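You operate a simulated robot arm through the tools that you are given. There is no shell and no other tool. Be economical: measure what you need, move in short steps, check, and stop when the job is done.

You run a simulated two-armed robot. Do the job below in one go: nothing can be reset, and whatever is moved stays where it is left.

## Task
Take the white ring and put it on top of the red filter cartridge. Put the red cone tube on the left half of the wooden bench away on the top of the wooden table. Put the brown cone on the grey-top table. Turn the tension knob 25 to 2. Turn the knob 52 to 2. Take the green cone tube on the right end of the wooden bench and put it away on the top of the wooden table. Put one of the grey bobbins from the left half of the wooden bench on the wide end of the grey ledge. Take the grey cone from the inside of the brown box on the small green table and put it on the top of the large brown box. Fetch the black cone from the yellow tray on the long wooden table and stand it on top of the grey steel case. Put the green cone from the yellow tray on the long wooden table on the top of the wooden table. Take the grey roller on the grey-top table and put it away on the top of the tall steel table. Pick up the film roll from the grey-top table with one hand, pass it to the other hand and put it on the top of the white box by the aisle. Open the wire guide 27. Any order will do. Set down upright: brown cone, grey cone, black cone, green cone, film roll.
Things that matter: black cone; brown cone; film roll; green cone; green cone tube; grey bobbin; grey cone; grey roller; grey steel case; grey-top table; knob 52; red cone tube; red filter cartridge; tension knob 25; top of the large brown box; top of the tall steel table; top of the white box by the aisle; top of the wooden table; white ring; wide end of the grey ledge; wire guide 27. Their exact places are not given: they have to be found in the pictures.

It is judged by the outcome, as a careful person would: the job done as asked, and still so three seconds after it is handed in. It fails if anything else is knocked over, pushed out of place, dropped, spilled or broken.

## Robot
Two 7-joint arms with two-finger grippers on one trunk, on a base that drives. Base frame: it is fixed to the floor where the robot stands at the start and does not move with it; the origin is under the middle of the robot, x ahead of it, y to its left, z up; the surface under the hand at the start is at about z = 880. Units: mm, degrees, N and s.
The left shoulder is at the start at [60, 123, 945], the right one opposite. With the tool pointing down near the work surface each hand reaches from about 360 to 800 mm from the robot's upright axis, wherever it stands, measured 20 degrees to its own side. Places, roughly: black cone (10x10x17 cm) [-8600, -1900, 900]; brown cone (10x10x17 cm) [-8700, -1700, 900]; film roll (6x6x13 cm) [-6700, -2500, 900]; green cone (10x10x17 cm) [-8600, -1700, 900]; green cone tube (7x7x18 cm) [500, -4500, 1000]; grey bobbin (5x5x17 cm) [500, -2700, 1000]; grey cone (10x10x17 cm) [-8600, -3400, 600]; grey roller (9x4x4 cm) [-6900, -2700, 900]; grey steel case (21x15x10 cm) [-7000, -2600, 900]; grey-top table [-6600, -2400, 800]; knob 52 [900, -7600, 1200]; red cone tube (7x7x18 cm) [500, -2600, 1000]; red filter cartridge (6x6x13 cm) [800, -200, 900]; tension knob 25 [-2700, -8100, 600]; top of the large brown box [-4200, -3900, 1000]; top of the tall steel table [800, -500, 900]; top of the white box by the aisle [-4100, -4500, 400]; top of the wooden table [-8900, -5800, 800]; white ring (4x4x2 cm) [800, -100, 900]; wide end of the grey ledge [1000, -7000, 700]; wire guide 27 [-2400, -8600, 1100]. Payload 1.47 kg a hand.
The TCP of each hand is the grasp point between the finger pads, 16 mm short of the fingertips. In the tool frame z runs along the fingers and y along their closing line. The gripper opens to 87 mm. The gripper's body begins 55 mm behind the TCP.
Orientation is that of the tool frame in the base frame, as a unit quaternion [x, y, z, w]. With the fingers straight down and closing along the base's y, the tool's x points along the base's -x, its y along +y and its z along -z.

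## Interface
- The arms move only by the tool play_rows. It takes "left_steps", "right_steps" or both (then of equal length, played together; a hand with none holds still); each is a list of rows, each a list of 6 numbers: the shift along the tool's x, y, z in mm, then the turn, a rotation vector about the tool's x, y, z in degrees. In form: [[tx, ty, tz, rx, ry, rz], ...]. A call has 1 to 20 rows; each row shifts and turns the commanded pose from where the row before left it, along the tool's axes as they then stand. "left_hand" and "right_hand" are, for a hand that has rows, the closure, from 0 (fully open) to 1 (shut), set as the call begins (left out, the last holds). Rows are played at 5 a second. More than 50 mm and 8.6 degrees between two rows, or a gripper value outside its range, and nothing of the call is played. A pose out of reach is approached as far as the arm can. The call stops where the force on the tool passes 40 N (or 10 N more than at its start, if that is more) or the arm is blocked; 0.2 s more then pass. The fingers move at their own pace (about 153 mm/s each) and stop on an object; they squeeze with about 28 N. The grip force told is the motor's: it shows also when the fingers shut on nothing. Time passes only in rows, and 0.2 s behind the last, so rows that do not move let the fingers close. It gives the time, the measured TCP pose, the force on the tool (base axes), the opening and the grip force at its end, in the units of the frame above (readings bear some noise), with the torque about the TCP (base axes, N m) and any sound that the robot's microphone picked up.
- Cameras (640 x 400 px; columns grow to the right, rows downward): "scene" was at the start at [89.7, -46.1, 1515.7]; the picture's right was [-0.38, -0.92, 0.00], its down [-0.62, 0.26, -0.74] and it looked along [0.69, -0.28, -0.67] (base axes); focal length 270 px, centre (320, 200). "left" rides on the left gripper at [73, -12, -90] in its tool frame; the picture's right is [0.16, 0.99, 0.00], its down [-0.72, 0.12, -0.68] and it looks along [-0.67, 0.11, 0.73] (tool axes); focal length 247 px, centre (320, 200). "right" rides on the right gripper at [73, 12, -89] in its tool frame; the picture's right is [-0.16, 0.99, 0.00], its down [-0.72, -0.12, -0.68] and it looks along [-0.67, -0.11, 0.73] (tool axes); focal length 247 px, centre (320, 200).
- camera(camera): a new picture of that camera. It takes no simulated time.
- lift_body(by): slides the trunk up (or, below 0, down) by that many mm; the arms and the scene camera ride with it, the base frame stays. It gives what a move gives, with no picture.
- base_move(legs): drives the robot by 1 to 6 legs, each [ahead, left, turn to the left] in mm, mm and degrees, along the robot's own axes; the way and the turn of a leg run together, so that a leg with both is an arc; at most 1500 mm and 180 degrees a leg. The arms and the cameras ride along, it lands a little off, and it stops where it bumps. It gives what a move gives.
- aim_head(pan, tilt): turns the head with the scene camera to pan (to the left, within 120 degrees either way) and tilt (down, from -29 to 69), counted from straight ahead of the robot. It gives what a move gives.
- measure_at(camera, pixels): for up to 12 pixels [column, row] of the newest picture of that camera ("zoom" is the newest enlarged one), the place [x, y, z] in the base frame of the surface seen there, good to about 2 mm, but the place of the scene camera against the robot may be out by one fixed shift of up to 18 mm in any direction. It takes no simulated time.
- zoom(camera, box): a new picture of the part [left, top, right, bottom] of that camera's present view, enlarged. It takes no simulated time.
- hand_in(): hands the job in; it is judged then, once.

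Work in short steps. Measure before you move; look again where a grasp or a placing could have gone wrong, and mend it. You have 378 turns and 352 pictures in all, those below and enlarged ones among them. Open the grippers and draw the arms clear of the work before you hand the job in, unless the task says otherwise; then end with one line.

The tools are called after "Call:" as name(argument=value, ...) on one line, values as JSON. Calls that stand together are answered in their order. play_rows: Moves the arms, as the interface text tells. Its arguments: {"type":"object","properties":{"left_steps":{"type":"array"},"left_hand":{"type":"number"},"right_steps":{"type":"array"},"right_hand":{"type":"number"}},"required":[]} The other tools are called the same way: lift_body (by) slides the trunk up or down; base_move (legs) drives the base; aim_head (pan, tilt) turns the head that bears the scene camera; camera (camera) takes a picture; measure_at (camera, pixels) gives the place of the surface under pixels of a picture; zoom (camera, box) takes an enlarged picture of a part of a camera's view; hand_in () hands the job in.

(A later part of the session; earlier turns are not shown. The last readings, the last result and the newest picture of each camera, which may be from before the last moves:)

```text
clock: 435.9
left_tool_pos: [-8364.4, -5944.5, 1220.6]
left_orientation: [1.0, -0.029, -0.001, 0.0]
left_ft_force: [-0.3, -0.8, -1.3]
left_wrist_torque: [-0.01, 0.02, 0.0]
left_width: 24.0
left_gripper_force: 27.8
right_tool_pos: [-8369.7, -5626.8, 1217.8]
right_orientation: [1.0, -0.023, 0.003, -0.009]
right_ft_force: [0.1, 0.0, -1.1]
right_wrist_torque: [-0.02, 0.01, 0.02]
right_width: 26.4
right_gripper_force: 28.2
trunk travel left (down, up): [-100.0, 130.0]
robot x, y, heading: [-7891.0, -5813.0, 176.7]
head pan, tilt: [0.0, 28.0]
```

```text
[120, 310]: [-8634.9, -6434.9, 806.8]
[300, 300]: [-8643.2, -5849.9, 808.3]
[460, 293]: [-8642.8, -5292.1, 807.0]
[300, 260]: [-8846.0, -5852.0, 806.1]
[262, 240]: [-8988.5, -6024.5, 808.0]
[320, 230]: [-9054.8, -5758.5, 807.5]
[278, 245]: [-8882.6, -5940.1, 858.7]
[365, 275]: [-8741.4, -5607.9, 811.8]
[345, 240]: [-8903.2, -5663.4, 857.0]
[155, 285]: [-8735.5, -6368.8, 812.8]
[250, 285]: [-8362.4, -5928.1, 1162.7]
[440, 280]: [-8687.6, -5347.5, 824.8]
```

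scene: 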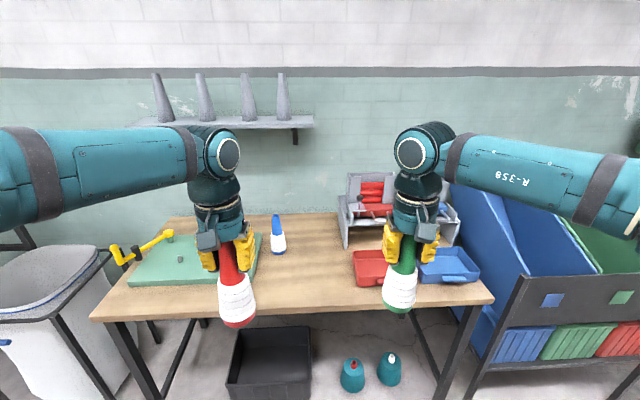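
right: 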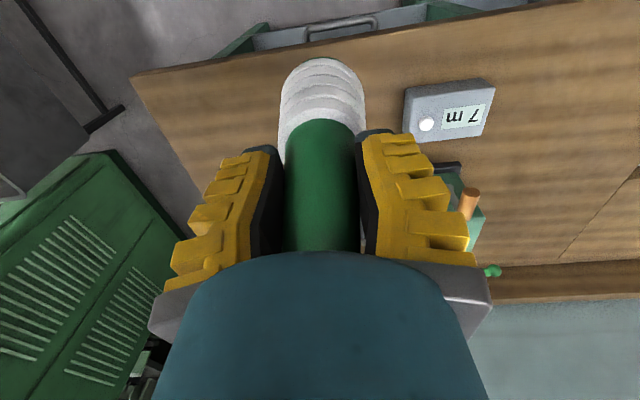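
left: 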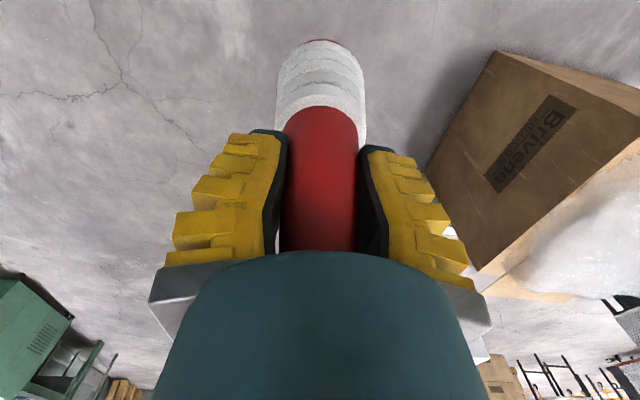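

Free spots: red tube at ≈(-8720,-5930), green tube at ≈(-8720,-5720). I drive 210 ahead and square up.

Call:
base_move(legs=[[210, 0, 3.2]])

Call:
camera(camera="left")

Call:
camera(camera="right")

```text
clock: 437.6
left_tool_pos: [-8567.2, -5962.1, 1221.0]
left_orientation: [1.0, -0.001, 0.001, 0.0]
left_ft_force: [-0.4, 1.1, -0.5]
left_wrist_torque: [-0.03, -0.03, -0.02]
left_width: 23.6
left_gripper_force: 28.5
right_tool_pos: [-8588.8, -5648.0, 1217.9]
right_orientation: [1.0, 0.005, 0.002, -0.01]
right_ft_force: [-0.6, 0.2, -0.5]
right_wrist_torque: [0.03, -0.06, 0.0]
right_width: 26.7
right_gripper_force: 28.3
trunk travel left (down, up): [-100.0, 130.0]
robot x, y, heading: [-8099.8, -5810.3, -179.8]
head pan, tilt: [0.0, 28.0]
```

```text
254 pictures are left
```

left: 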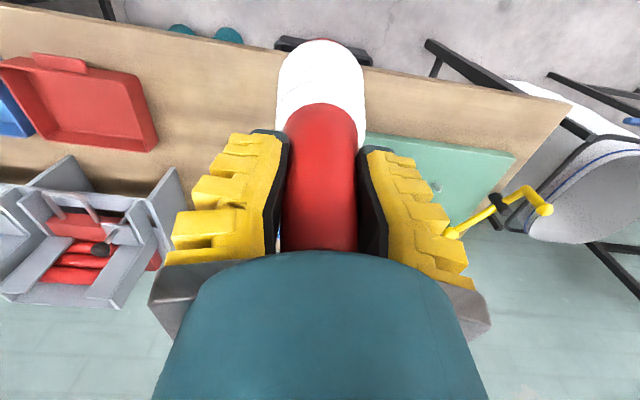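

```text
253 pictures are left
```

right: 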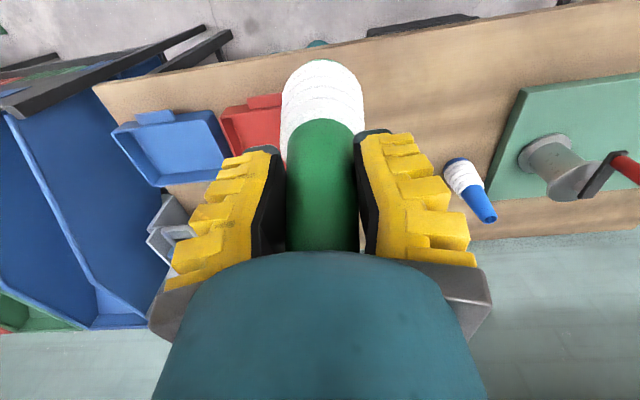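

Call:
measure_at(camera="left", pixels=[[200, 120], [155, 145], [150, 95], [372, 140], [250, 100], [430, 110]])

Call:
measure_at(camera="right", pixels=[[400, 90], [460, 165], [487, 218], [520, 95], [225, 110], [430, 70]])

```text
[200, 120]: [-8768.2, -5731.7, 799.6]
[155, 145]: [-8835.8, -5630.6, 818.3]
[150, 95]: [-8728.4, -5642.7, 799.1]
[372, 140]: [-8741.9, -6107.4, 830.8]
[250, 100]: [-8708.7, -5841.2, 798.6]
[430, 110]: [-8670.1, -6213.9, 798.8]
```

```text
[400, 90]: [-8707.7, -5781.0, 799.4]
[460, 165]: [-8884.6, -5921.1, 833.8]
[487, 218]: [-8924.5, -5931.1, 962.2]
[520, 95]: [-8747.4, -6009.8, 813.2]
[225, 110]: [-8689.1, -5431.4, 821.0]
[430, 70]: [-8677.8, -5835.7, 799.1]
```

Red tube goes to (-8720,-5905). I move the left hand there at height, then lower to z≈942.

Call:
play_rows(left_steps=[[-40, -15, 0, 0, 0, 0], [-40, -15, 0, 0, 0, 0], [-40, -15, 0, 0, 0, 0], [-33, -12, 0, 0, 0, 0], [0, 0, 45, 0, 0, 0], [0, 0, 45, 0, 0, 0], [0, 0, 45, 0, 0, 0], [0, 0, 45, 0, 0, 0], [0, 0, 45, 0, 0, 0], [0, 0, 35, 0, 0, 0], [0, 0, 18, 0, 0, 0], [0, 0, 0, 0, 0, 0]])

Call:
camera(camera="left")

```text
clock: 440.2
left_tool_pos: [-8718.5, -5903.4, 942.7]
left_orientation: [1.0, -0.001, 0.0, 0.0]
left_ft_force: [0.0, -0.1, -0.4]
left_wrist_torque: [-0.01, 0.0, 0.02]
left_width: 23.5
left_gripper_force: 27.6
right_tool_pos: [-8588.8, -5648.8, 1216.7]
right_orientation: [1.0, 0.006, 0.001, -0.01]
right_ft_force: [0.1, 0.0, 0.1]
right_wrist_torque: [0.01, 0.01, -0.03]
right_width: 26.5
right_gripper_force: 28.1
trunk travel left (down, up): [-100.0, 130.0]
robot x, y, heading: [-8101.0, -5807.6, -180.1]
head pan, tilt: [0.0, 28.0]
```

```text
252 pictures are left
```

left: 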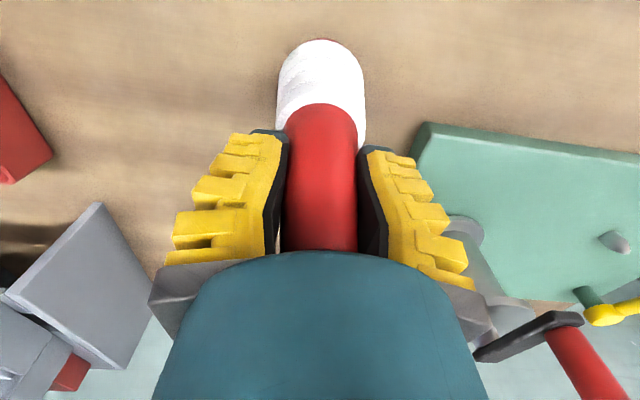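

Clear below. I lower in small steps to contact.

Call:
play_rows(left_steps=[[0, 0, 5, 0, 0, 0], [0, 0, 4, 0, 0, 0], [0, 0, 2, 0, 0, 0], [0, 0, 1.5, 0, 0, 0], [0, 0, 0, 0, 0, 0]])

```text
clock: 441.4
left_tool_pos: [-8717.7, -5904.9, 932.2]
left_orientation: [1.0, -0.002, -0.003, 0.0]
left_ft_force: [2.7, 0.2, 23.8]
left_wrist_torque: [0.0, 0.25, -0.01]
left_width: 25.5
left_gripper_force: 27.8
right_tool_pos: [-8585.5, -5648.1, 1219.0]
right_orientation: [1.0, 0.005, 0.001, -0.009]
right_ft_force: [0.7, -0.8, -0.7]
right_wrist_torque: [0.0, -0.02, 0.04]
right_width: 26.4
right_gripper_force: 28.0
trunk travel left (down, up): [-100.0, 130.0]
robot x, y, heading: [-8102.3, -5807.2, -180.1]
head pan, tilt: [0.0, 28.0]
```

Contact (24 N) a bit early; I raise 1.5 mm, then release and rise.

Call:
play_rows(left_steps=[[0, 0, -1.5, 0, 0, 0], [0, 0, 0, 0, 0, 0]])

Call:
play_rows(left_steps=[[0, 0, 0, 0, 0, 0], [0, 0, 0, 0, 0, 0], [0, 0, -20, 0, 0, 0], [0, 0, -30, 0, 0, 0], [0, 0, -45, 0, 0, 0], [0, 0, -45, 0, 0, 0], [0, 0, -45, 0, 0, 0], [0, 0, -45, 0, 0, 0], [0, 0, -40, 0, 0, 0], [40, 15, 0, 0, 0, 0], [40, 15, 0, 0, 0, 0], [40, 15, 0, 0, 0, 0], [0, 0, 0, 0, 0, 0]], left_hand=0.35)

Call:
camera(camera="left")

```text
clock: 442.0
left_tool_pos: [-8718.2, -5905.2, 932.5]
left_orientation: [1.0, -0.002, -0.001, 0.001]
left_ft_force: [0.9, 2.3, 16.2]
left_wrist_torque: [0.17, 0.38, -0.07]
left_width: 25.7
left_gripper_force: 27.4
right_tool_pos: [-8586.5, -5648.4, 1218.3]
right_orientation: [1.0, 0.005, 0.002, -0.009]
right_ft_force: [-0.3, 0.4, 0.5]
right_wrist_torque: [0.03, 0.0, -0.02]
right_width: 26.4
right_gripper_force: 28.2
trunk travel left (down, up): [-100.0, 130.0]
robot x, y, heading: [-8099.8, -5805.9, -180.1]
head pan, tilt: [0.0, 28.0]
```

```text
clock: 444.8
left_tool_pos: [-8598.2, -5947.6, 1201.0]
left_orientation: [1.0, -0.003, 0.001, 0.001]
left_ft_force: [0.1, -0.2, 0.8]
left_wrist_torque: [-0.02, -0.01, 0.01]
left_width: 61.5
left_gripper_force: 3.7
right_tool_pos: [-8588.9, -5648.3, 1218.3]
right_orientation: [1.0, 0.005, 0.001, -0.008]
right_ft_force: [-0.2, 0.1, -0.5]
right_wrist_torque: [-0.03, 0.0, 0.0]
right_width: 26.7
right_gripper_force: 27.6
trunk travel left (down, up): [-100.0, 130.0]
robot x, y, heading: [-8100.2, -5808.3, -180.5]
head pan, tilt: [0.0, 28.0]
```

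```text
251 pictures are left
```

left: 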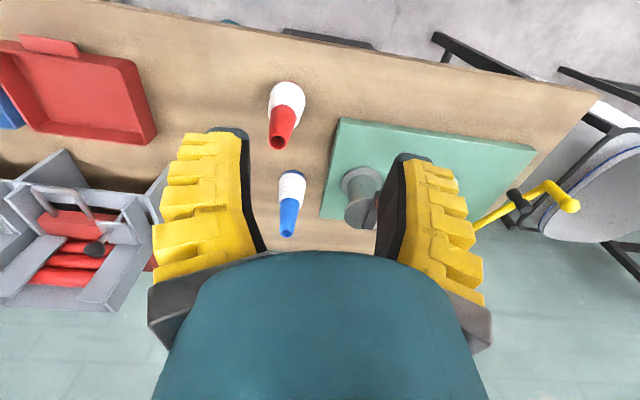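

Red tube stands. Now the green tube to (-8720,-5730) with the right hand.

Call:
play_rows(right_steps=[[-35, 20, 0, 0, 0, 0], [-35, 20, 0, 0, 0, 0], [-35, 20, 0, 0, 0, 0], [-26, 22, 0, 0, 0, 0], [0, 0, 45, 0, 0, 0], [0, 0, 45, 0, 0, 0], [0, 0, 45, 0, 0, 0], [0, 0, 45, 0, 0, 0], [0, 0, 45, 0, 0, 0], [0, 0, 35, 0, 0, 0], [0, 0, 13, 0, 0, 0], [0, 0, 0, 0, 0, 0]])

Call:
play_rows(right_steps=[[0, 0, 4, 0, 0, 0], [0, 0, 3, 0, 0, 0], [0, 0, 2, 0, 0, 0], [0, 0, 0, 0, 0, 0]])

```text
clock: 447.4
left_tool_pos: [-8598.2, -5948.3, 1201.2]
left_orientation: [1.0, -0.002, 0.0, 0.0]
left_ft_force: [0.1, 0.1, 0.4]
left_wrist_torque: [-0.02, -0.01, 0.0]
left_width: 61.2
left_gripper_force: 3.7
right_tool_pos: [-8718.6, -5724.2, 945.5]
right_orientation: [1.0, 0.006, 0.001, -0.009]
right_ft_force: [-0.1, 0.0, -0.2]
right_wrist_torque: [-0.01, -0.01, -0.03]
right_width: 26.0
right_gripper_force: 28.0
trunk travel left (down, up): [-100.0, 130.0]
robot x, y, heading: [-8101.9, -5804.5, -179.9]
head pan, tilt: [0.0, 28.0]
```

```text
clock: 448.4
left_tool_pos: [-8599.6, -5948.1, 1201.9]
left_orientation: [1.0, -0.002, 0.0, 0.001]
left_ft_force: [0.4, -0.2, -0.7]
left_wrist_torque: [0.0, -0.03, -0.01]
left_width: 61.6
left_gripper_force: 4.1
right_tool_pos: [-8718.0, -5725.6, 934.5]
right_orientation: [1.0, 0.005, 0.002, -0.01]
right_ft_force: [0.4, -0.9, 0.6]
right_wrist_torque: [0.01, 0.01, 0.02]
right_width: 26.0
right_gripper_force: 28.0
trunk travel left (down, up): [-100.0, 130.0]
robot x, y, heading: [-8098.6, -5805.8, -180.1]
head pan, tilt: [0.0, 28.0]
```

Call:
play_rows(right_steps=[[0, 0, 1.5, 0, 0, 0], [0, 0, 1.5, 0, 0, 0], [0, 0, 0, 0, 0, 0]])

```text
clock: 449.2
left_tool_pos: [-8598.0, -5948.6, 1201.8]
left_orientation: [1.0, -0.001, -0.001, 0.002]
left_ft_force: [0.0, 0.7, 1.2]
left_wrist_torque: [0.01, -0.04, 0.0]
left_width: 61.2
left_gripper_force: 3.3
right_tool_pos: [-8717.0, -5725.9, 933.5]
right_orientation: [1.0, 0.005, 0.0, -0.008]
right_ft_force: [-2.3, 4.4, 17.6]
right_wrist_torque: [0.05, 0.33, -0.07]
right_width: 31.2
right_gripper_force: 27.9
trunk travel left (down, up): [-100.0, 130.0]
robot x, y, heading: [-8101.0, -5805.7, -179.7]
head pan, tilt: [0.0, 28.0]
```

Contact. I release, rise and draw back.

Call:
play_rows(right_steps=[[0, 0, 0, 0, 0, 0], [0, 0, 0, 0, 0, 0], [0, 0, -20, 0, 0, 0], [0, 0, -30, 0, 0, 0], [0, 0, -45, 0, 0, 0], [0, 0, -45, 0, 0, 0], [0, 0, -45, 0, 0, 0], [0, 0, -45, 0, 0, 0], [0, 0, -40, 0, 0, 0], [40, -15, 0, 0, 0, 0], [40, -15, 0, 0, 0, 0], [40, -15, 0, 0, 0, 0], [0, 0, 0, 0, 0, 0]], right_hand=0.35)

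Call:
camera(camera="scene")

```text
clock: 452.0
left_tool_pos: [-8599.9, -5949.3, 1199.7]
left_orientation: [1.0, -0.001, 0.001, 0.0]
left_ft_force: [-0.3, 0.0, 0.0]
left_wrist_torque: [0.01, 0.0, 0.0]
left_width: 61.3
left_gripper_force: 3.3
right_tool_pos: [-8595.4, -5684.6, 1201.5]
right_orientation: [1.0, 0.005, 0.002, -0.009]
right_ft_force: [0.4, -0.2, -0.7]
right_wrist_torque: [0.0, 0.0, 0.01]
right_width: 61.5
right_gripper_force: 3.6
trunk travel left (down, up): [-100.0, 130.0]
robot x, y, heading: [-8100.8, -5810.7, -179.8]
head pan, tilt: [0.0, 28.0]
```

```text
250 pictures are left
```

scene: 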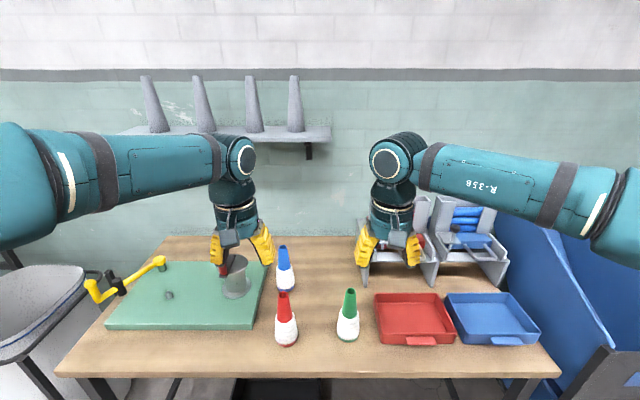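

Both tubes stand. I back off 350 and slide right (north) to the long wooden table.

Call:
base_move(legs=[[-330, 0, 0], [0, -1500, 0], [0, -1500, 0], [0, -1000, 0]])

Call:
aim_head(pan=0, tilt=25)

Call:
camera(camera="scene")

```text
clock: 488.2
left_tool_pos: [-8233.8, -1988.0, 1201.0]
left_orientation: [1.0, -0.017, 0.0, 0.0]
left_ft_force: [0.5, 0.3, 0.4]
left_wrist_torque: [-0.02, -0.01, 0.01]
left_width: 61.4
left_gripper_force: 2.5
right_tool_pos: [-8221.8, -1723.1, 1202.2]
right_orientation: [1.0, -0.009, 0.002, -0.01]
right_ft_force: [0.7, 0.4, -0.2]
right_wrist_torque: [0.0, -0.01, -0.01]
right_width: 61.3
right_gripper_force: 3.6
trunk travel left (down, up): [-100.0, 130.0]
robot x, y, heading: [-7731.5, -1865.2, 178.3]
head pan, tilt: [0.0, 28.0]
```

```text
clock: 488.8
left_tool_pos: [-8233.4, -1988.4, 1200.5]
left_orientation: [1.0, -0.017, -0.001, 0.0]
left_ft_force: [-0.3, 1.2, 0.1]
left_wrist_torque: [0.0, -0.03, 0.02]
left_width: 61.2
left_gripper_force: 3.5
right_tool_pos: [-8221.1, -1723.5, 1202.0]
right_orientation: [1.0, -0.011, 0.002, -0.01]
right_ft_force: [-0.3, -0.4, -0.1]
right_wrist_torque: [-0.02, 0.02, 0.04]
right_width: 61.3
right_gripper_force: 3.0
trunk travel left (down, up): [-100.0, 130.0]
robot x, y, heading: [-7733.4, -1858.1, 178.4]
head pan, tilt: [0.0, 25.0]
```

```text
249 pictures are left
```

scene: 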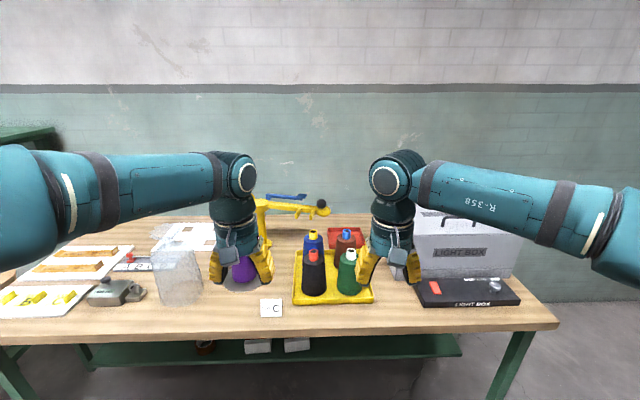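

Call:
zoom(camera="scene", box=[270, 190, 420, 320])

Call:
measure_at(camera="scene", pixels=[[313, 252], [313, 275], [349, 254], [349, 278], [312, 234], [346, 234], [295, 295], [370, 296], [330, 300], [430, 298], [410, 272], [300, 205]])

```text
3.08 times, centred on (345, 255) of scene
```

zoom: 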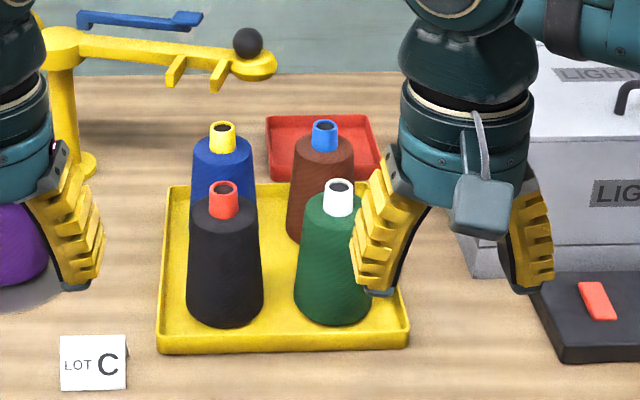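

```text
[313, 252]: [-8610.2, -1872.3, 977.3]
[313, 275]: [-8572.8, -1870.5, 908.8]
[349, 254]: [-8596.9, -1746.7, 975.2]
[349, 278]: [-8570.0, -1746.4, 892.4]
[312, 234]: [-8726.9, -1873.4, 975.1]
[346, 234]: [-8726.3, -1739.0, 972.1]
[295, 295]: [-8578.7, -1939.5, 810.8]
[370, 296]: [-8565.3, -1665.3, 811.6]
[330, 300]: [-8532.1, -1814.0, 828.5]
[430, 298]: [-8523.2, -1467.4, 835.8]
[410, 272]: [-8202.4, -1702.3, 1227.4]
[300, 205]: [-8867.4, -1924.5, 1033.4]
```

The yellow tray holds black (front-left), green (front-right), blue (rear-left) and brown (rear-right). I drive 290 nearer and look with both wrist cameras.

Call:
base_move(legs=[[285, -45, 1.6]])

Call:
camera(camera="right")

Call:
camera(camera="left")

```text
clock: 490.8
left_tool_pos: [-8512.8, -1948.5, 1201.6]
left_orientation: [1.0, -0.006, 0.0, 0.001]
left_ft_force: [-0.9, -0.5, -0.2]
left_wrist_torque: [0.03, 0.01, 0.0]
left_width: 61.3
left_gripper_force: 4.1
right_tool_pos: [-8504.2, -1683.4, 1202.0]
right_orientation: [1.0, 0.0, 0.002, -0.01]
right_ft_force: [-0.1, -0.1, 0.6]
right_wrist_torque: [0.02, -0.02, -0.01]
right_width: 61.4
right_gripper_force: 3.2
trunk travel left (down, up): [-100.0, 130.0]
robot x, y, heading: [-8009.2, -1808.5, 179.5]
head pan, tilt: [0.0, 25.0]
```

```text
247 pictures are left
```

right: 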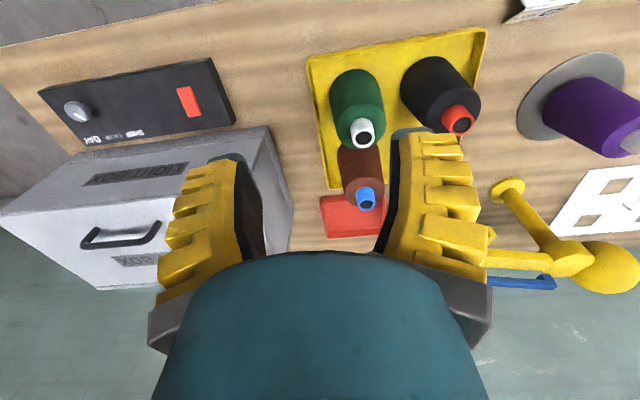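

```text
246 pictures are left
```

left: 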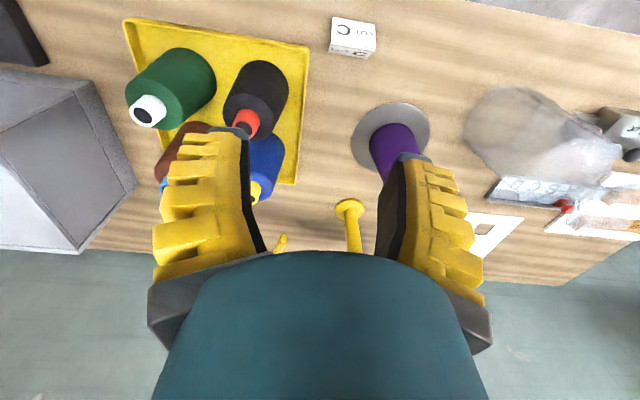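

Call:
measure_at(camera="left", pixels=[[246, 110], [246, 130], [236, 122], [257, 120], [225, 105], [285, 100], [349, 205], [355, 235], [281, 240], [395, 145], [262, 70], [290, 50]])

Call:
measure_at(camera="right", pixels=[[365, 190], [365, 205], [355, 198], [376, 198], [345, 190], [385, 185], [363, 125], [362, 145], [341, 100], [384, 100], [361, 155], [340, 62]])

```text
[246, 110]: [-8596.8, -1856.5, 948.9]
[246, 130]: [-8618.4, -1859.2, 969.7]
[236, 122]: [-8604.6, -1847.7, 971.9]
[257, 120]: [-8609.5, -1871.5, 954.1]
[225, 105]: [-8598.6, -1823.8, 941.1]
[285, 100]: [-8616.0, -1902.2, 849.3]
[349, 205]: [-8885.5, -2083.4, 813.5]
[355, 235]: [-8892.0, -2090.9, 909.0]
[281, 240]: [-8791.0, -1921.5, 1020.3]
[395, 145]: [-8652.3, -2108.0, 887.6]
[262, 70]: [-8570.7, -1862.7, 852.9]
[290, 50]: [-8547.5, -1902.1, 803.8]
```

```text
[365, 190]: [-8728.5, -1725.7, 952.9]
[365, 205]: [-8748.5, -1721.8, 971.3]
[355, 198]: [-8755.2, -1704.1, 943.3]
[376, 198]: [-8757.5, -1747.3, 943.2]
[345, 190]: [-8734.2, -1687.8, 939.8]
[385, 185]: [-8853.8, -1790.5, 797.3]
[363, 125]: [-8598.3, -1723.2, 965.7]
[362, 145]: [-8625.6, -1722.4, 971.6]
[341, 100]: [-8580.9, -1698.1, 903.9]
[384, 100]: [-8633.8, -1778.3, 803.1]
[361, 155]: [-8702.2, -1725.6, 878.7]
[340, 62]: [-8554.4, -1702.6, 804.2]
```

Axes from the wrist cameras: black core (-8609,-1860), green core (-8612,-1723), brown core (-8741,-1724), core tops ≈972. I grip the cores; first the black with the left hand, viewing once above it.

Call:
play_rows(left_steps=[[-24, -22, 0, 0, 0, 0], [-24, -22, 0, 0, 0, 0], [-24, -22, 0, 0, 0, 0], [-24, -22.5, 0, 0, 0, 0], [0, 0, 45, 0, 0, 0], [0, 0, 45, 0, 0, 0], [0, 0, 45, 0, 0, 0], [0, 0, 0, 0, 0, 0]], left_hand=0.4)

Call:
camera(camera="left")

```text
clock: 492.6
left_tool_pos: [-8607.3, -1852.9, 1069.2]
left_orientation: [1.0, -0.006, 0.0, 0.0]
left_ft_force: [-0.2, -0.3, 0.6]
left_wrist_torque: [0.03, 0.04, 0.0]
left_width: 57.2
left_gripper_force: 3.9
right_tool_pos: [-8504.2, -1684.2, 1202.9]
right_orientation: [1.0, 0.0, 0.002, -0.01]
right_ft_force: [-0.3, -0.2, -0.6]
right_wrist_torque: [-0.04, -0.01, 0.01]
right_width: 61.4
right_gripper_force: 3.1
trunk travel left (down, up): [-100.0, 130.0]
robot x, y, heading: [-8009.6, -1811.8, 179.4]
head pan, tilt: [0.0, 25.0]
```

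```text
245 pictures are left
```

left: 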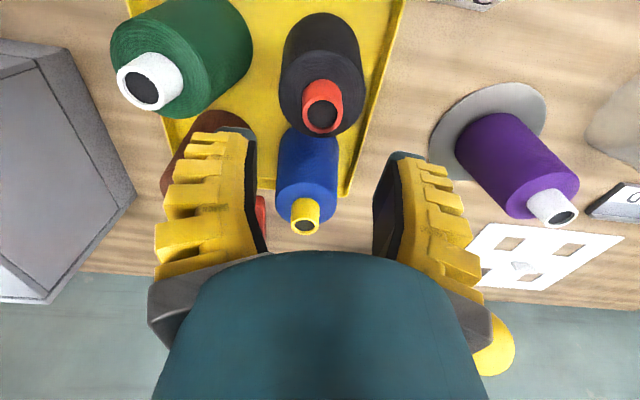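

Call:
measure_at(camera="left", pixels=[[321, 97], [321, 132], [304, 112], [340, 112], [308, 126], [335, 126], [305, 88], [290, 100], [358, 95]])

```text
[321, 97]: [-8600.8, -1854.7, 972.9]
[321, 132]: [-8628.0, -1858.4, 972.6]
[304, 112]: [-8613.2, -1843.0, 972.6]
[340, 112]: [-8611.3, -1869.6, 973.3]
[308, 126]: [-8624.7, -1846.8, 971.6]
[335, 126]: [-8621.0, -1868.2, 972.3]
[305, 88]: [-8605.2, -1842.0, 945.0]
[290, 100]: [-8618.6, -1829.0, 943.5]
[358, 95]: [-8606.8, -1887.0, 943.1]
```

Black core centre (-8614.5,-1856.5), top 972.5, shoulder 944. I lower to z≈963 and close.

Call:
play_rows(left_steps=[[-7, 3.5, 25, 0, 0, 0], [0, 0, 40, 0, 0, 0], [0, 0, 30, 0, 0, 0], [0, 0, 11, 0, 0, 0], [0, 0, 0, 0, 0, 0]])

Call:
play_rows(left_steps=[[0, 0, 0, 0, 0, 0], [0, 0, 0, 0, 0, 0], [0, 0, 0, 0, 0, 0]], left_hand=1)

Call:
camera(camera="left")

```text
clock: 493.8
left_tool_pos: [-8612.9, -1861.4, 959.6]
left_orientation: [1.0, -0.006, -0.001, 0.0]
left_ft_force: [1.5, 0.1, 0.7]
left_wrist_torque: [-0.05, 0.03, 0.03]
left_width: 57.3
left_gripper_force: 4.3
right_tool_pos: [-8504.4, -1682.4, 1202.6]
right_orientation: [1.0, 0.0, 0.002, -0.01]
right_ft_force: [-0.3, 0.9, 0.3]
right_wrist_torque: [0.02, 0.03, 0.01]
right_width: 61.4
right_gripper_force: 3.7
trunk travel left (down, up): [-100.0, 130.0]
robot x, y, heading: [-8012.6, -1811.6, 179.4]
head pan, tilt: [0.0, 25.0]
```

```text
clock: 494.6
left_tool_pos: [-8613.4, -1859.6, 961.4]
left_orientation: [1.0, -0.007, -0.003, 0.0]
left_ft_force: [-3.0, 6.6, 20.0]
left_wrist_torque: [0.31, 0.37, -0.1]
left_width: 27.6
left_gripper_force: 27.7
right_tool_pos: [-8503.3, -1682.8, 1202.9]
right_orientation: [1.0, 0.001, 0.002, -0.009]
right_ft_force: [-0.3, 0.3, 0.0]
right_wrist_torque: [-0.02, 0.0, 0.02]
right_width: 61.7
right_gripper_force: 3.1
trunk travel left (down, up): [-100.0, 130.0]
robot x, y, heading: [-8016.1, -1809.1, 179.1]
head pan, tilt: [0.0, 25.0]
```

```text
244 pictures are left
```

left: 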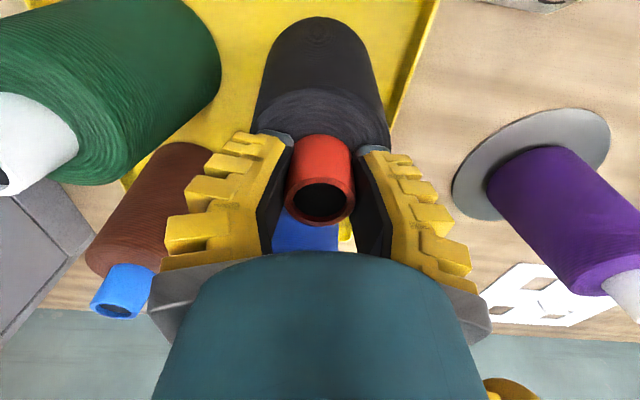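

Core gripped. I lift slowly and draw back a bit.

Call:
play_rows(left_steps=[[0, 0, -10, 0, 0, 0], [0, 0, -20, 0, 0, 0], [0, 0, -30, 0, 0, 0], [0, 0, -40, 0, 0, 0], [0, 0, -45, 0, 0, 0], [0, 0, -45, 0, 0, 0], [0, 0, -45, 0, 0, 0], [0, 0, -20, 0, 0, 0], [40, 20, 0, 0, 0, 0], [40, 20, 0, 0, 0, 0], [0, 20, 0, 0, 0, 0], [0, 0, 0, 0, 0, 0]])

Call:
camera(camera="left")

```text
clock: 497.2
left_tool_pos: [-8531.0, -1922.1, 1213.2]
left_orientation: [1.0, -0.007, 0.0, 0.0]
left_ft_force: [0.3, 0.2, -5.6]
left_wrist_torque: [-0.02, -0.01, -0.01]
left_width: 20.6
left_gripper_force: 27.9
right_tool_pos: [-8505.2, -1682.2, 1201.2]
right_orientation: [1.0, -0.001, 0.003, -0.01]
right_ft_force: [-0.2, 0.3, 0.0]
right_wrist_torque: [0.03, -0.02, 0.01]
right_width: 61.3
right_gripper_force: 3.9
trunk travel left (down, up): [-100.0, 130.0]
robot x, y, heading: [-8011.7, -1809.8, 179.3]
head pan, tilt: [0.0, 25.0]
```

```text
243 pictures are left
```

left: 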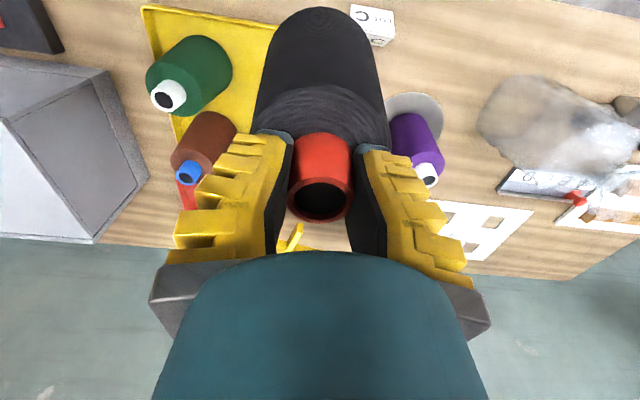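

Held, weight ≈0.55 kg. Now the brown cone with the right hand: move above it.

Call:
play_rows(right_steps=[[-45, 8, 0, 0, 0, 0], [-45, 8, 0, 0, 0, 0], [-45, 8, 0, 0, 0, 0], [-45, 8, 0, 0, 0, 0], [-45, 9, 0, 0, 0, 0], [0, 0, 45, 0, 0, 0], [0, 0, 45, 0, 0, 0], [0, 0, 40, 0, 0, 0], [0, 0, 0, 0, 0, 0]], right_hand=0.4)

Call:
camera(camera="right")

```text
clock: 499.2
left_tool_pos: [-8531.4, -1923.1, 1215.1]
left_orientation: [1.0, -0.007, 0.0, 0.0]
left_ft_force: [1.8, 0.0, -5.2]
left_wrist_torque: [0.01, -0.02, -0.01]
left_width: 19.4
left_gripper_force: 28.6
right_tool_pos: [-8702.8, -1719.0, 1067.7]
right_orientation: [1.0, 0.0, 0.002, -0.01]
right_ft_force: [0.1, 0.1, 0.2]
right_wrist_torque: [0.03, 0.02, 0.0]
right_width: 57.5
right_gripper_force: 3.7
right hand out of reach, approached as far as the arm can: row 5
trunk travel left (down, up): [-100.0, 130.0]
robot x, y, heading: [-8016.4, -1811.3, 179.3]
head pan, tilt: [0.0, 25.0]
```

```text
242 pictures are left
```

right: 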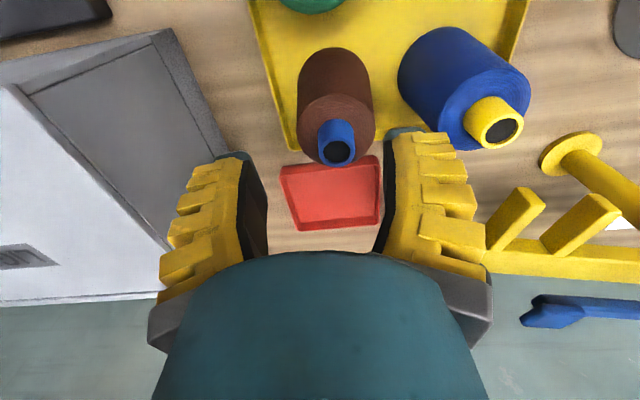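

Just out of reach at this height; I drive 50 nearer and measure the brown core.

Call:
base_move(legs=[[50, 0, 0.6]])

Call:
camera(camera="right")

```text
clock: 500.1
left_tool_pos: [-8583.7, -1926.7, 1212.9]
left_orientation: [1.0, -0.001, 0.001, 0.0]
left_ft_force: [-1.8, 0.0, -5.5]
left_wrist_torque: [0.03, -0.04, -0.02]
left_width: 19.4
left_gripper_force: 28.1
right_tool_pos: [-8755.4, -1724.9, 1066.9]
right_orientation: [1.0, 0.006, 0.004, -0.009]
right_ft_force: [-1.1, -0.1, -0.9]
right_wrist_torque: [0.01, -0.02, 0.0]
right_width: 57.1
right_gripper_force: 3.4
trunk travel left (down, up): [-100.0, 130.0]
robot x, y, heading: [-8063.1, -1811.3, -179.9]
head pan, tilt: [0.0, 25.0]
```

```text
241 pictures are left
```

right: 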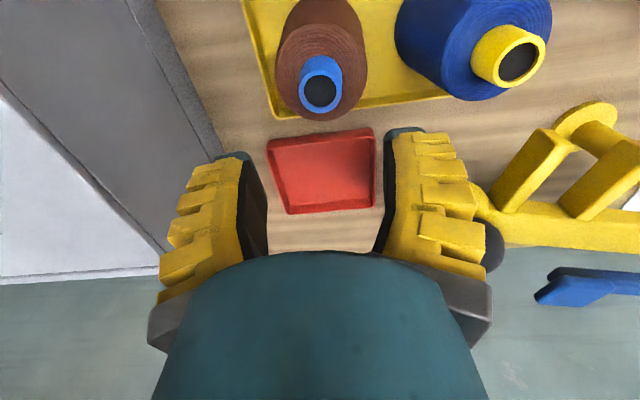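

Call:
measure_at(camera="right", pixels=[[321, 75], [321, 108], [302, 90], [341, 90], [305, 102], [338, 102], [520, 215], [600, 160]])

```text
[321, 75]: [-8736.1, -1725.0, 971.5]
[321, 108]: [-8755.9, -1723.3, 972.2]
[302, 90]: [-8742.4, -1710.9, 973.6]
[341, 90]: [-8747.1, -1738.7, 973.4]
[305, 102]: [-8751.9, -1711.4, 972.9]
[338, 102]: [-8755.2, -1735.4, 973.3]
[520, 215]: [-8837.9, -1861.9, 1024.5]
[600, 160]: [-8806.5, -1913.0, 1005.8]
```

Brown core centre (-8744.5,-1724.5). I lower to z≈963 and grip.

Call:
play_rows(right_steps=[[10.5, 0, 25, 0, 0, 0], [0, 0, 40, 0, 0, 0], [0, 0, 30, 0, 0, 0], [0, 0, 9, 0, 0, 0], [0, 0, 0, 0, 0, 0]])

Call:
camera(camera="right")

Call:
play_rows(right_steps=[[0, 0, 0, 0, 0, 0], [0, 0, 0, 0, 0, 0], [0, 0, 0, 0, 0, 0]], right_hand=1)

```text
clock: 501.3
left_tool_pos: [-8580.9, -1927.8, 1213.6]
left_orientation: [1.0, -0.001, -0.001, 0.0]
left_ft_force: [-0.2, -0.5, -5.3]
left_wrist_torque: [0.0, 0.01, 0.02]
left_width: 18.9
left_gripper_force: 28.4
right_tool_pos: [-8743.5, -1723.6, 961.0]
right_orientation: [1.0, 0.005, 0.003, -0.01]
right_ft_force: [-0.3, -0.4, 0.9]
right_wrist_torque: [0.01, 0.0, -0.01]
right_width: 57.5
right_gripper_force: 3.5
trunk travel left (down, up): [-100.0, 130.0]
robot x, y, heading: [-8063.9, -1811.6, -180.1]
head pan, tilt: [0.0, 25.0]
```

```text
240 pictures are left
```

right: 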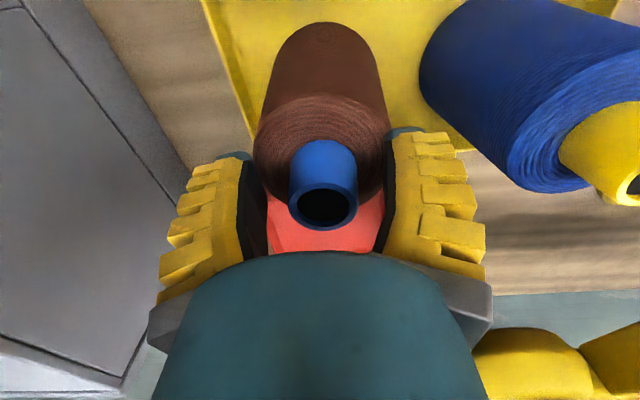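

```text
clock: 502.1
left_tool_pos: [-8582.0, -1926.9, 1213.8]
left_orientation: [1.0, -0.001, 0.0, 0.0]
left_ft_force: [-0.6, 0.1, -4.6]
left_wrist_torque: [-0.01, 0.01, -0.01]
left_width: 18.7
left_gripper_force: 27.8
right_tool_pos: [-8742.1, -1723.8, 963.1]
right_orientation: [1.0, 0.005, 0.001, -0.009]
right_ft_force: [-3.2, -2.2, 5.9]
right_wrist_torque: [0.0, 0.65, 0.07]
right_width: 25.7
right_gripper_force: 27.9
trunk travel left (down, up): [-100.0, 130.0]
robot x, y, heading: [-8060.0, -1808.8, -180.1]
head pan, tilt: [0.0, 25.0]
```

Gripped. I lift the brown cone, pull back over the tray, and check both.

Call:
play_rows(right_steps=[[0, 0, -10, 0, 0, 0], [0, 0, -20, 0, 0, 0], [0, 0, -30, 0, 0, 0], [0, 0, -40, 0, 0, 0], [0, 0, -45, 0, 0, 0], [0, 0, -45, 0, 0, 0], [0, 0, -45, 0, 0, 0], [0, 0, -15, 0, 0, 0], [45, -10, 0, 0, 0, 0], [45, -10, 0, 0, 0, 0], [45, -10, 0, 0, 0, 0], [45, -5, 0, 0, 0, 0], [40, 0, 0, 0, 0, 0], [0, 0, 0, 0, 0, 0]])

Call:
camera(camera="right")

Call:
camera(camera="left")

```text
clock: 505.1
left_tool_pos: [-8582.7, -1926.4, 1212.5]
left_orientation: [1.0, -0.001, 0.0, 0.001]
left_ft_force: [-0.2, -0.5, -5.8]
left_wrist_torque: [0.01, 0.02, 0.0]
left_width: 18.7
left_gripper_force: 27.9
right_tool_pos: [-8526.2, -1690.1, 1215.7]
right_orientation: [1.0, 0.006, 0.002, -0.01]
right_ft_force: [-1.0, 0.4, -5.7]
right_wrist_torque: [0.01, -0.01, 0.0]
right_width: 20.3
right_gripper_force: 27.6
trunk travel left (down, up): [-100.0, 130.0]
robot x, y, heading: [-8060.6, -1809.6, -179.9]
head pan, tilt: [0.0, 25.0]
```

```text
239 pictures are left
```

right: 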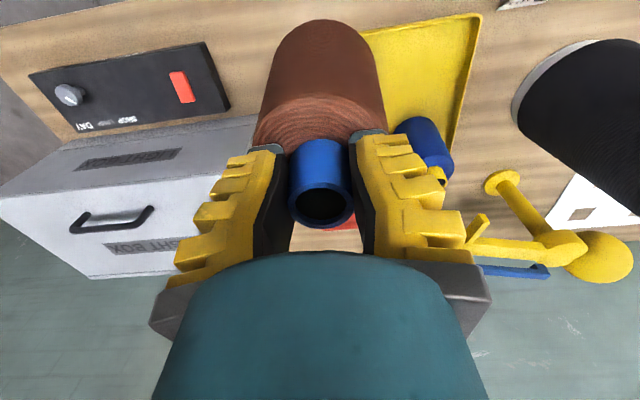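

```text
238 pictures are left
```

left: 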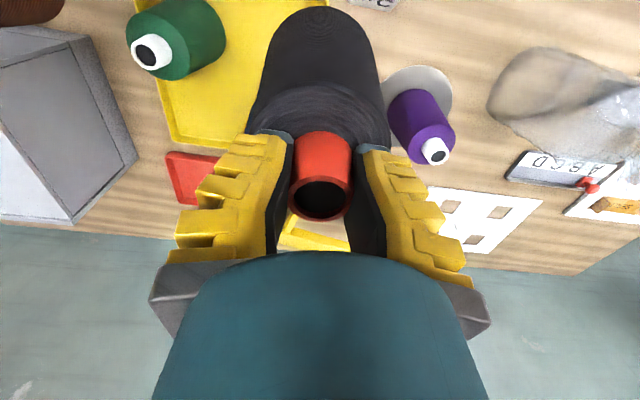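

Both cones hang securely. I back off 300, turn 180° to face +x and slide to the west end of the grey-top table.

Call:
base_move(legs=[[-300, 0, 0], [0, 0, 180], [0, -600, 0]])

Call:
aim_head(pan=0, tilt=30)

Call:
camera(camera="scene")

```text
clock: 519.9
left_tool_pos: [-7264.8, -2333.2, 1212.5]
left_orientation: [0.026, 1.0, 0.001, 0.0]
left_ft_force: [0.3, 0.2, -6.1]
left_wrist_torque: [-0.01, -0.04, 0.0]
left_width: 18.3
left_gripper_force: 27.5
right_tool_pos: [-7333.0, -2565.8, 1216.9]
right_orientation: [0.02, 1.0, -0.009, -0.002]
right_ft_force: [-0.9, -0.2, -6.0]
right_wrist_torque: [-0.01, 0.03, 0.01]
right_width: 20.1
right_gripper_force: 28.3
trunk travel left (down, up): [-100.0, 130.0]
robot x, y, heading: [-7782.0, -2417.4, -3.0]
head pan, tilt: [0.0, 25.0]
```

```text
clock: 520.5
left_tool_pos: [-7264.4, -2333.1, 1212.7]
left_orientation: [0.026, 1.0, 0.0, -0.001]
left_ft_force: [0.4, -1.0, -5.2]
left_wrist_torque: [0.01, 0.01, -0.01]
left_width: 18.9
left_gripper_force: 28.2
right_tool_pos: [-7332.4, -2566.3, 1216.3]
right_orientation: [0.018, 1.0, -0.009, -0.003]
right_ft_force: [0.3, 0.5, -6.3]
right_wrist_torque: [0.01, 0.01, -0.01]
right_width: 20.2
right_gripper_force: 28.4
trunk travel left (down, up): [-100.0, 130.0]
robot x, y, heading: [-7789.7, -2423.0, -2.7]
head pan, tilt: [0.0, 30.0]
```

```text
237 pictures are left
```

scene: 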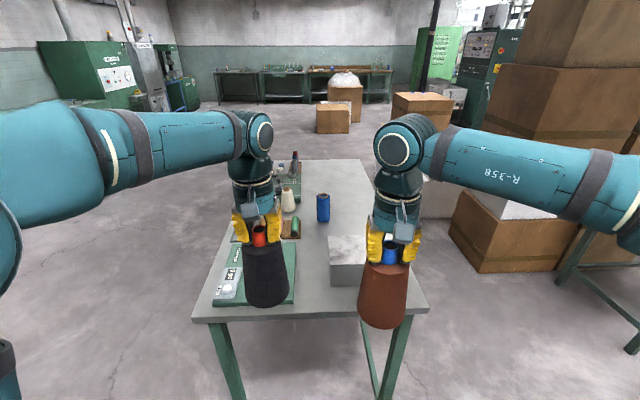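

Call:
zoom(camera="scene", box=[190, 140, 430, 320])

Call:
measure_at(camera="scene", pixels=[[200, 315], [350, 245], [330, 270], [335, 238], [362, 238], [323, 200], [323, 215], [310, 280], [320, 250], [305, 235], [345, 205], [298, 300]])

```text
2.22 times, centred on (310, 230) of scene
```

zoom: 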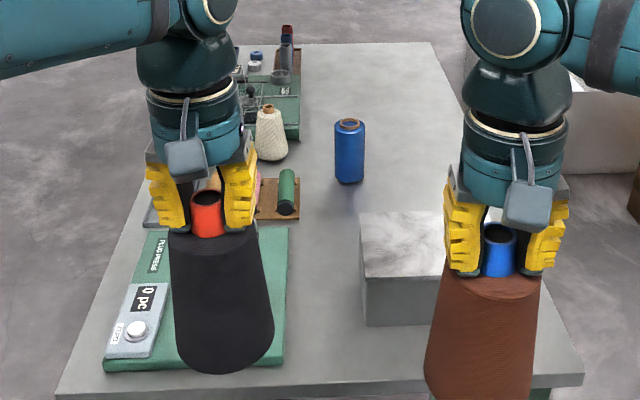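

```text
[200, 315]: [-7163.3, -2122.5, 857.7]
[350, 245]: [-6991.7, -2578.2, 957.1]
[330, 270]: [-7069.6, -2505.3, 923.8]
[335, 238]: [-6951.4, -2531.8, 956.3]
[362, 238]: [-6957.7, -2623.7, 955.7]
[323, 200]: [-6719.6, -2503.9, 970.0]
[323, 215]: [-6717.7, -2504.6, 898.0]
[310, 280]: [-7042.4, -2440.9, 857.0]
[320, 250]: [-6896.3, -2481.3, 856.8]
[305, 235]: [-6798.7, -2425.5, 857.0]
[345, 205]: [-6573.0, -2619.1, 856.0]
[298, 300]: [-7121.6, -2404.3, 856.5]
```

The steel case is at about (-6995,-2590), the film roll (blue cylinder) near (-6695,-2500). I move ahead 160 and right 230 so the left hand can set the black cone on the case.

Call:
base_move(legs=[[160, -230, 2.7]])

Call:
camera(camera="left")

Call:
camera(camera="scene")

```text
clock: 523.1
left_tool_pos: [-7113.0, -2533.6, 1212.6]
left_orientation: [-0.002, 1.0, 0.001, -0.001]
left_ft_force: [-0.4, -0.2, -5.1]
left_wrist_torque: [0.03, -0.01, 0.01]
left_width: 18.6
left_gripper_force: 28.4
right_tool_pos: [-7168.1, -2771.0, 1216.1]
right_orientation: [-0.008, 1.0, -0.009, -0.002]
right_ft_force: [-0.2, -0.2, -6.1]
right_wrist_torque: [-0.01, 0.02, 0.0]
right_width: 19.8
right_gripper_force: 28.2
trunk travel left (down, up): [-100.0, 130.0]
robot x, y, heading: [-7629.8, -2650.1, 0.4]
head pan, tilt: [0.0, 30.0]
```

```text
235 pictures are left
```

left: 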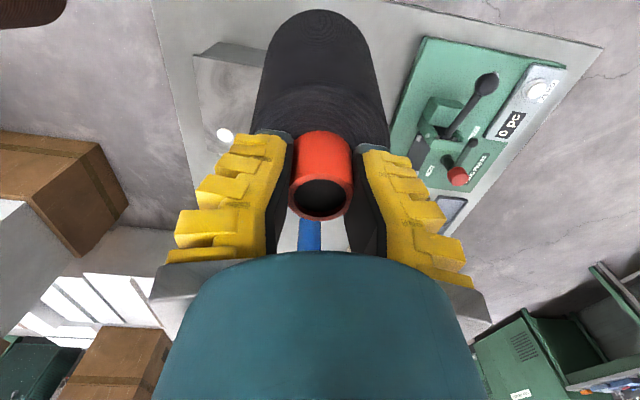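

```text
234 pictures are left
```

scene: 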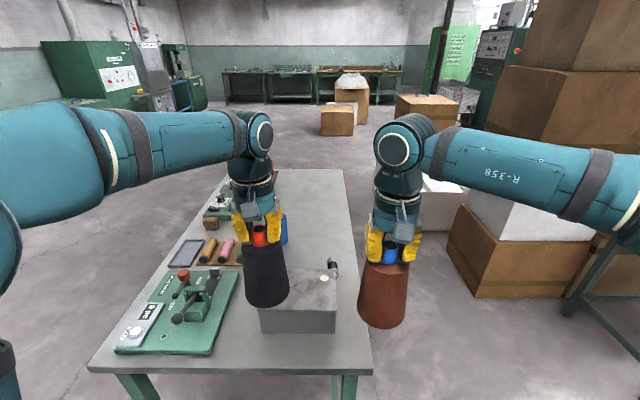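

Call:
zoom(camera="scene", box=[230, 230, 370, 350])

Call:
measure_at(camera="left", pixels=[[195, 60], [225, 136], [262, 65], [205, 120], [240, 120], [195, 90], [400, 110], [180, 150], [395, 60], [230, 50]])

Call:
measure_at(camera="scene", pixels=[[300, 300], [325, 278], [333, 263], [262, 312], [335, 312], [322, 270], [335, 290], [300, 270]])

```text
3.33 times, centred on (300, 290) of scene
```

zoom: 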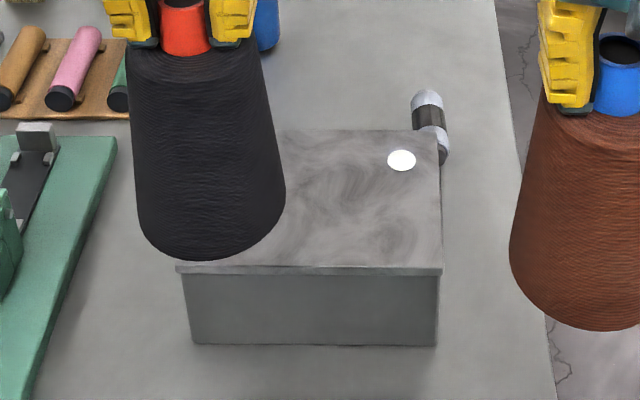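

```text
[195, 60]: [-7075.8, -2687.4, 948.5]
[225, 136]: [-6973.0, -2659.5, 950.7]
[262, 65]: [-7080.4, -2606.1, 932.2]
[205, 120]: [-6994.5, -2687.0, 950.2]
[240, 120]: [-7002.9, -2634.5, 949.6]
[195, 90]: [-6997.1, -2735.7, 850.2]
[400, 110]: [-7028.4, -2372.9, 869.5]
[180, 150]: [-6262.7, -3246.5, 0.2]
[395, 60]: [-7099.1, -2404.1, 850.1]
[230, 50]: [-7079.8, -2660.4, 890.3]
```

```text
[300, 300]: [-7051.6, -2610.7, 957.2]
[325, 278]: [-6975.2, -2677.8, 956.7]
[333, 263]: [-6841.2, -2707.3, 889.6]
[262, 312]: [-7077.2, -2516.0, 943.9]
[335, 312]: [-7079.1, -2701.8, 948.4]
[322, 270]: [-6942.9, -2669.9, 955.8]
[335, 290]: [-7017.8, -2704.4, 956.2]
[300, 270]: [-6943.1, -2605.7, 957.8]
```

Case top real z≈950, spanning x -7080…-6930, y -2688…-2490. I place the black cone at (-7005,-2577): cone bottom is ~157 below TCP.

Call:
play_rows(left_steps=[[-27, -11, 0, 0, 0, 0], [-27, -11, 0, 0, 0, 0], [-27, -11, 0, 0, 0, 0], [-27, -10, 0, 0, 0, 0], [0, 0, 40, 0, 0, 0], [0, 0, 40, 0, 0, 0], [0, 0, 12, 0, 0, 0], [0, 0, 0, 0, 0, 0]])

Call:
camera(camera="left")

Call:
zoom(camera="scene", box=[230, 200, 370, 350])

```text
clock: 524.9
left_tool_pos: [-7003.0, -2573.9, 1122.7]
left_orientation: [-0.002, 1.0, 0.001, 0.0]
left_ft_force: [0.3, -0.2, -5.1]
left_wrist_torque: [0.02, -0.04, 0.0]
left_width: 18.1
left_gripper_force: 28.1
right_tool_pos: [-7165.9, -2770.4, 1216.2]
right_orientation: [-0.008, 1.0, -0.01, -0.002]
right_ft_force: [-0.6, 0.2, -5.4]
right_wrist_torque: [-0.02, 0.0, 0.0]
right_width: 20.0
right_gripper_force: 28.5
trunk travel left (down, up): [-100.0, 130.0]
robot x, y, heading: [-7629.5, -2652.3, 0.4]
head pan, tilt: [0.0, 30.0]
```

```text
232 pictures are left
```

left: 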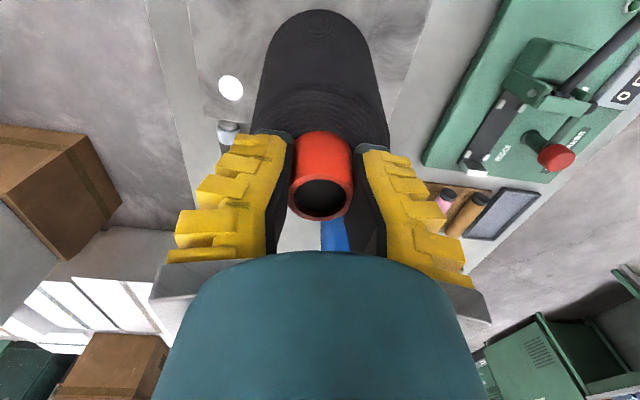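

```text
2.67 times, centred on (300, 275) of scene
```

zoom: 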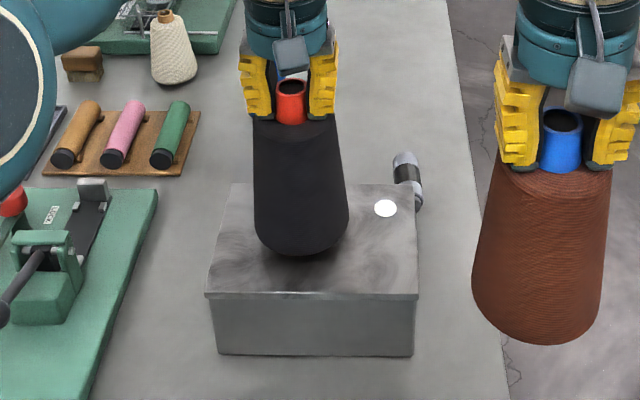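

Position is good over the case. I lower in small steps to contact.

Call:
play_rows(left_steps=[[0, 0, 6, 0, 0, 0], [0, 0, 4, 0, 0, 0], [0, 0, 3, 0, 0, 0], [0, 0, 2, 0, 0, 0], [0, 0, 0, 0, 0, 0]])

```text
clock: 526.1
left_tool_pos: [-7006.8, -2574.7, 1109.4]
left_orientation: [-0.001, 1.0, 0.001, 0.003]
left_ft_force: [-6.3, -0.2, 28.8]
left_wrist_torque: [-0.03, 0.0, 0.06]
left_width: 22.3
left_gripper_force: 27.8
right_tool_pos: [-7169.9, -2769.5, 1218.4]
right_orientation: [-0.009, 1.0, -0.01, 0.0]
right_ft_force: [0.3, 0.0, -5.8]
right_wrist_torque: [0.03, 0.03, -0.02]
right_width: 19.8
right_gripper_force: 28.4
trunk travel left (down, up): [-100.0, 130.0]
robot x, y, heading: [-7629.5, -2651.8, 0.2]
head pan, tilt: [0.0, 30.0]
```

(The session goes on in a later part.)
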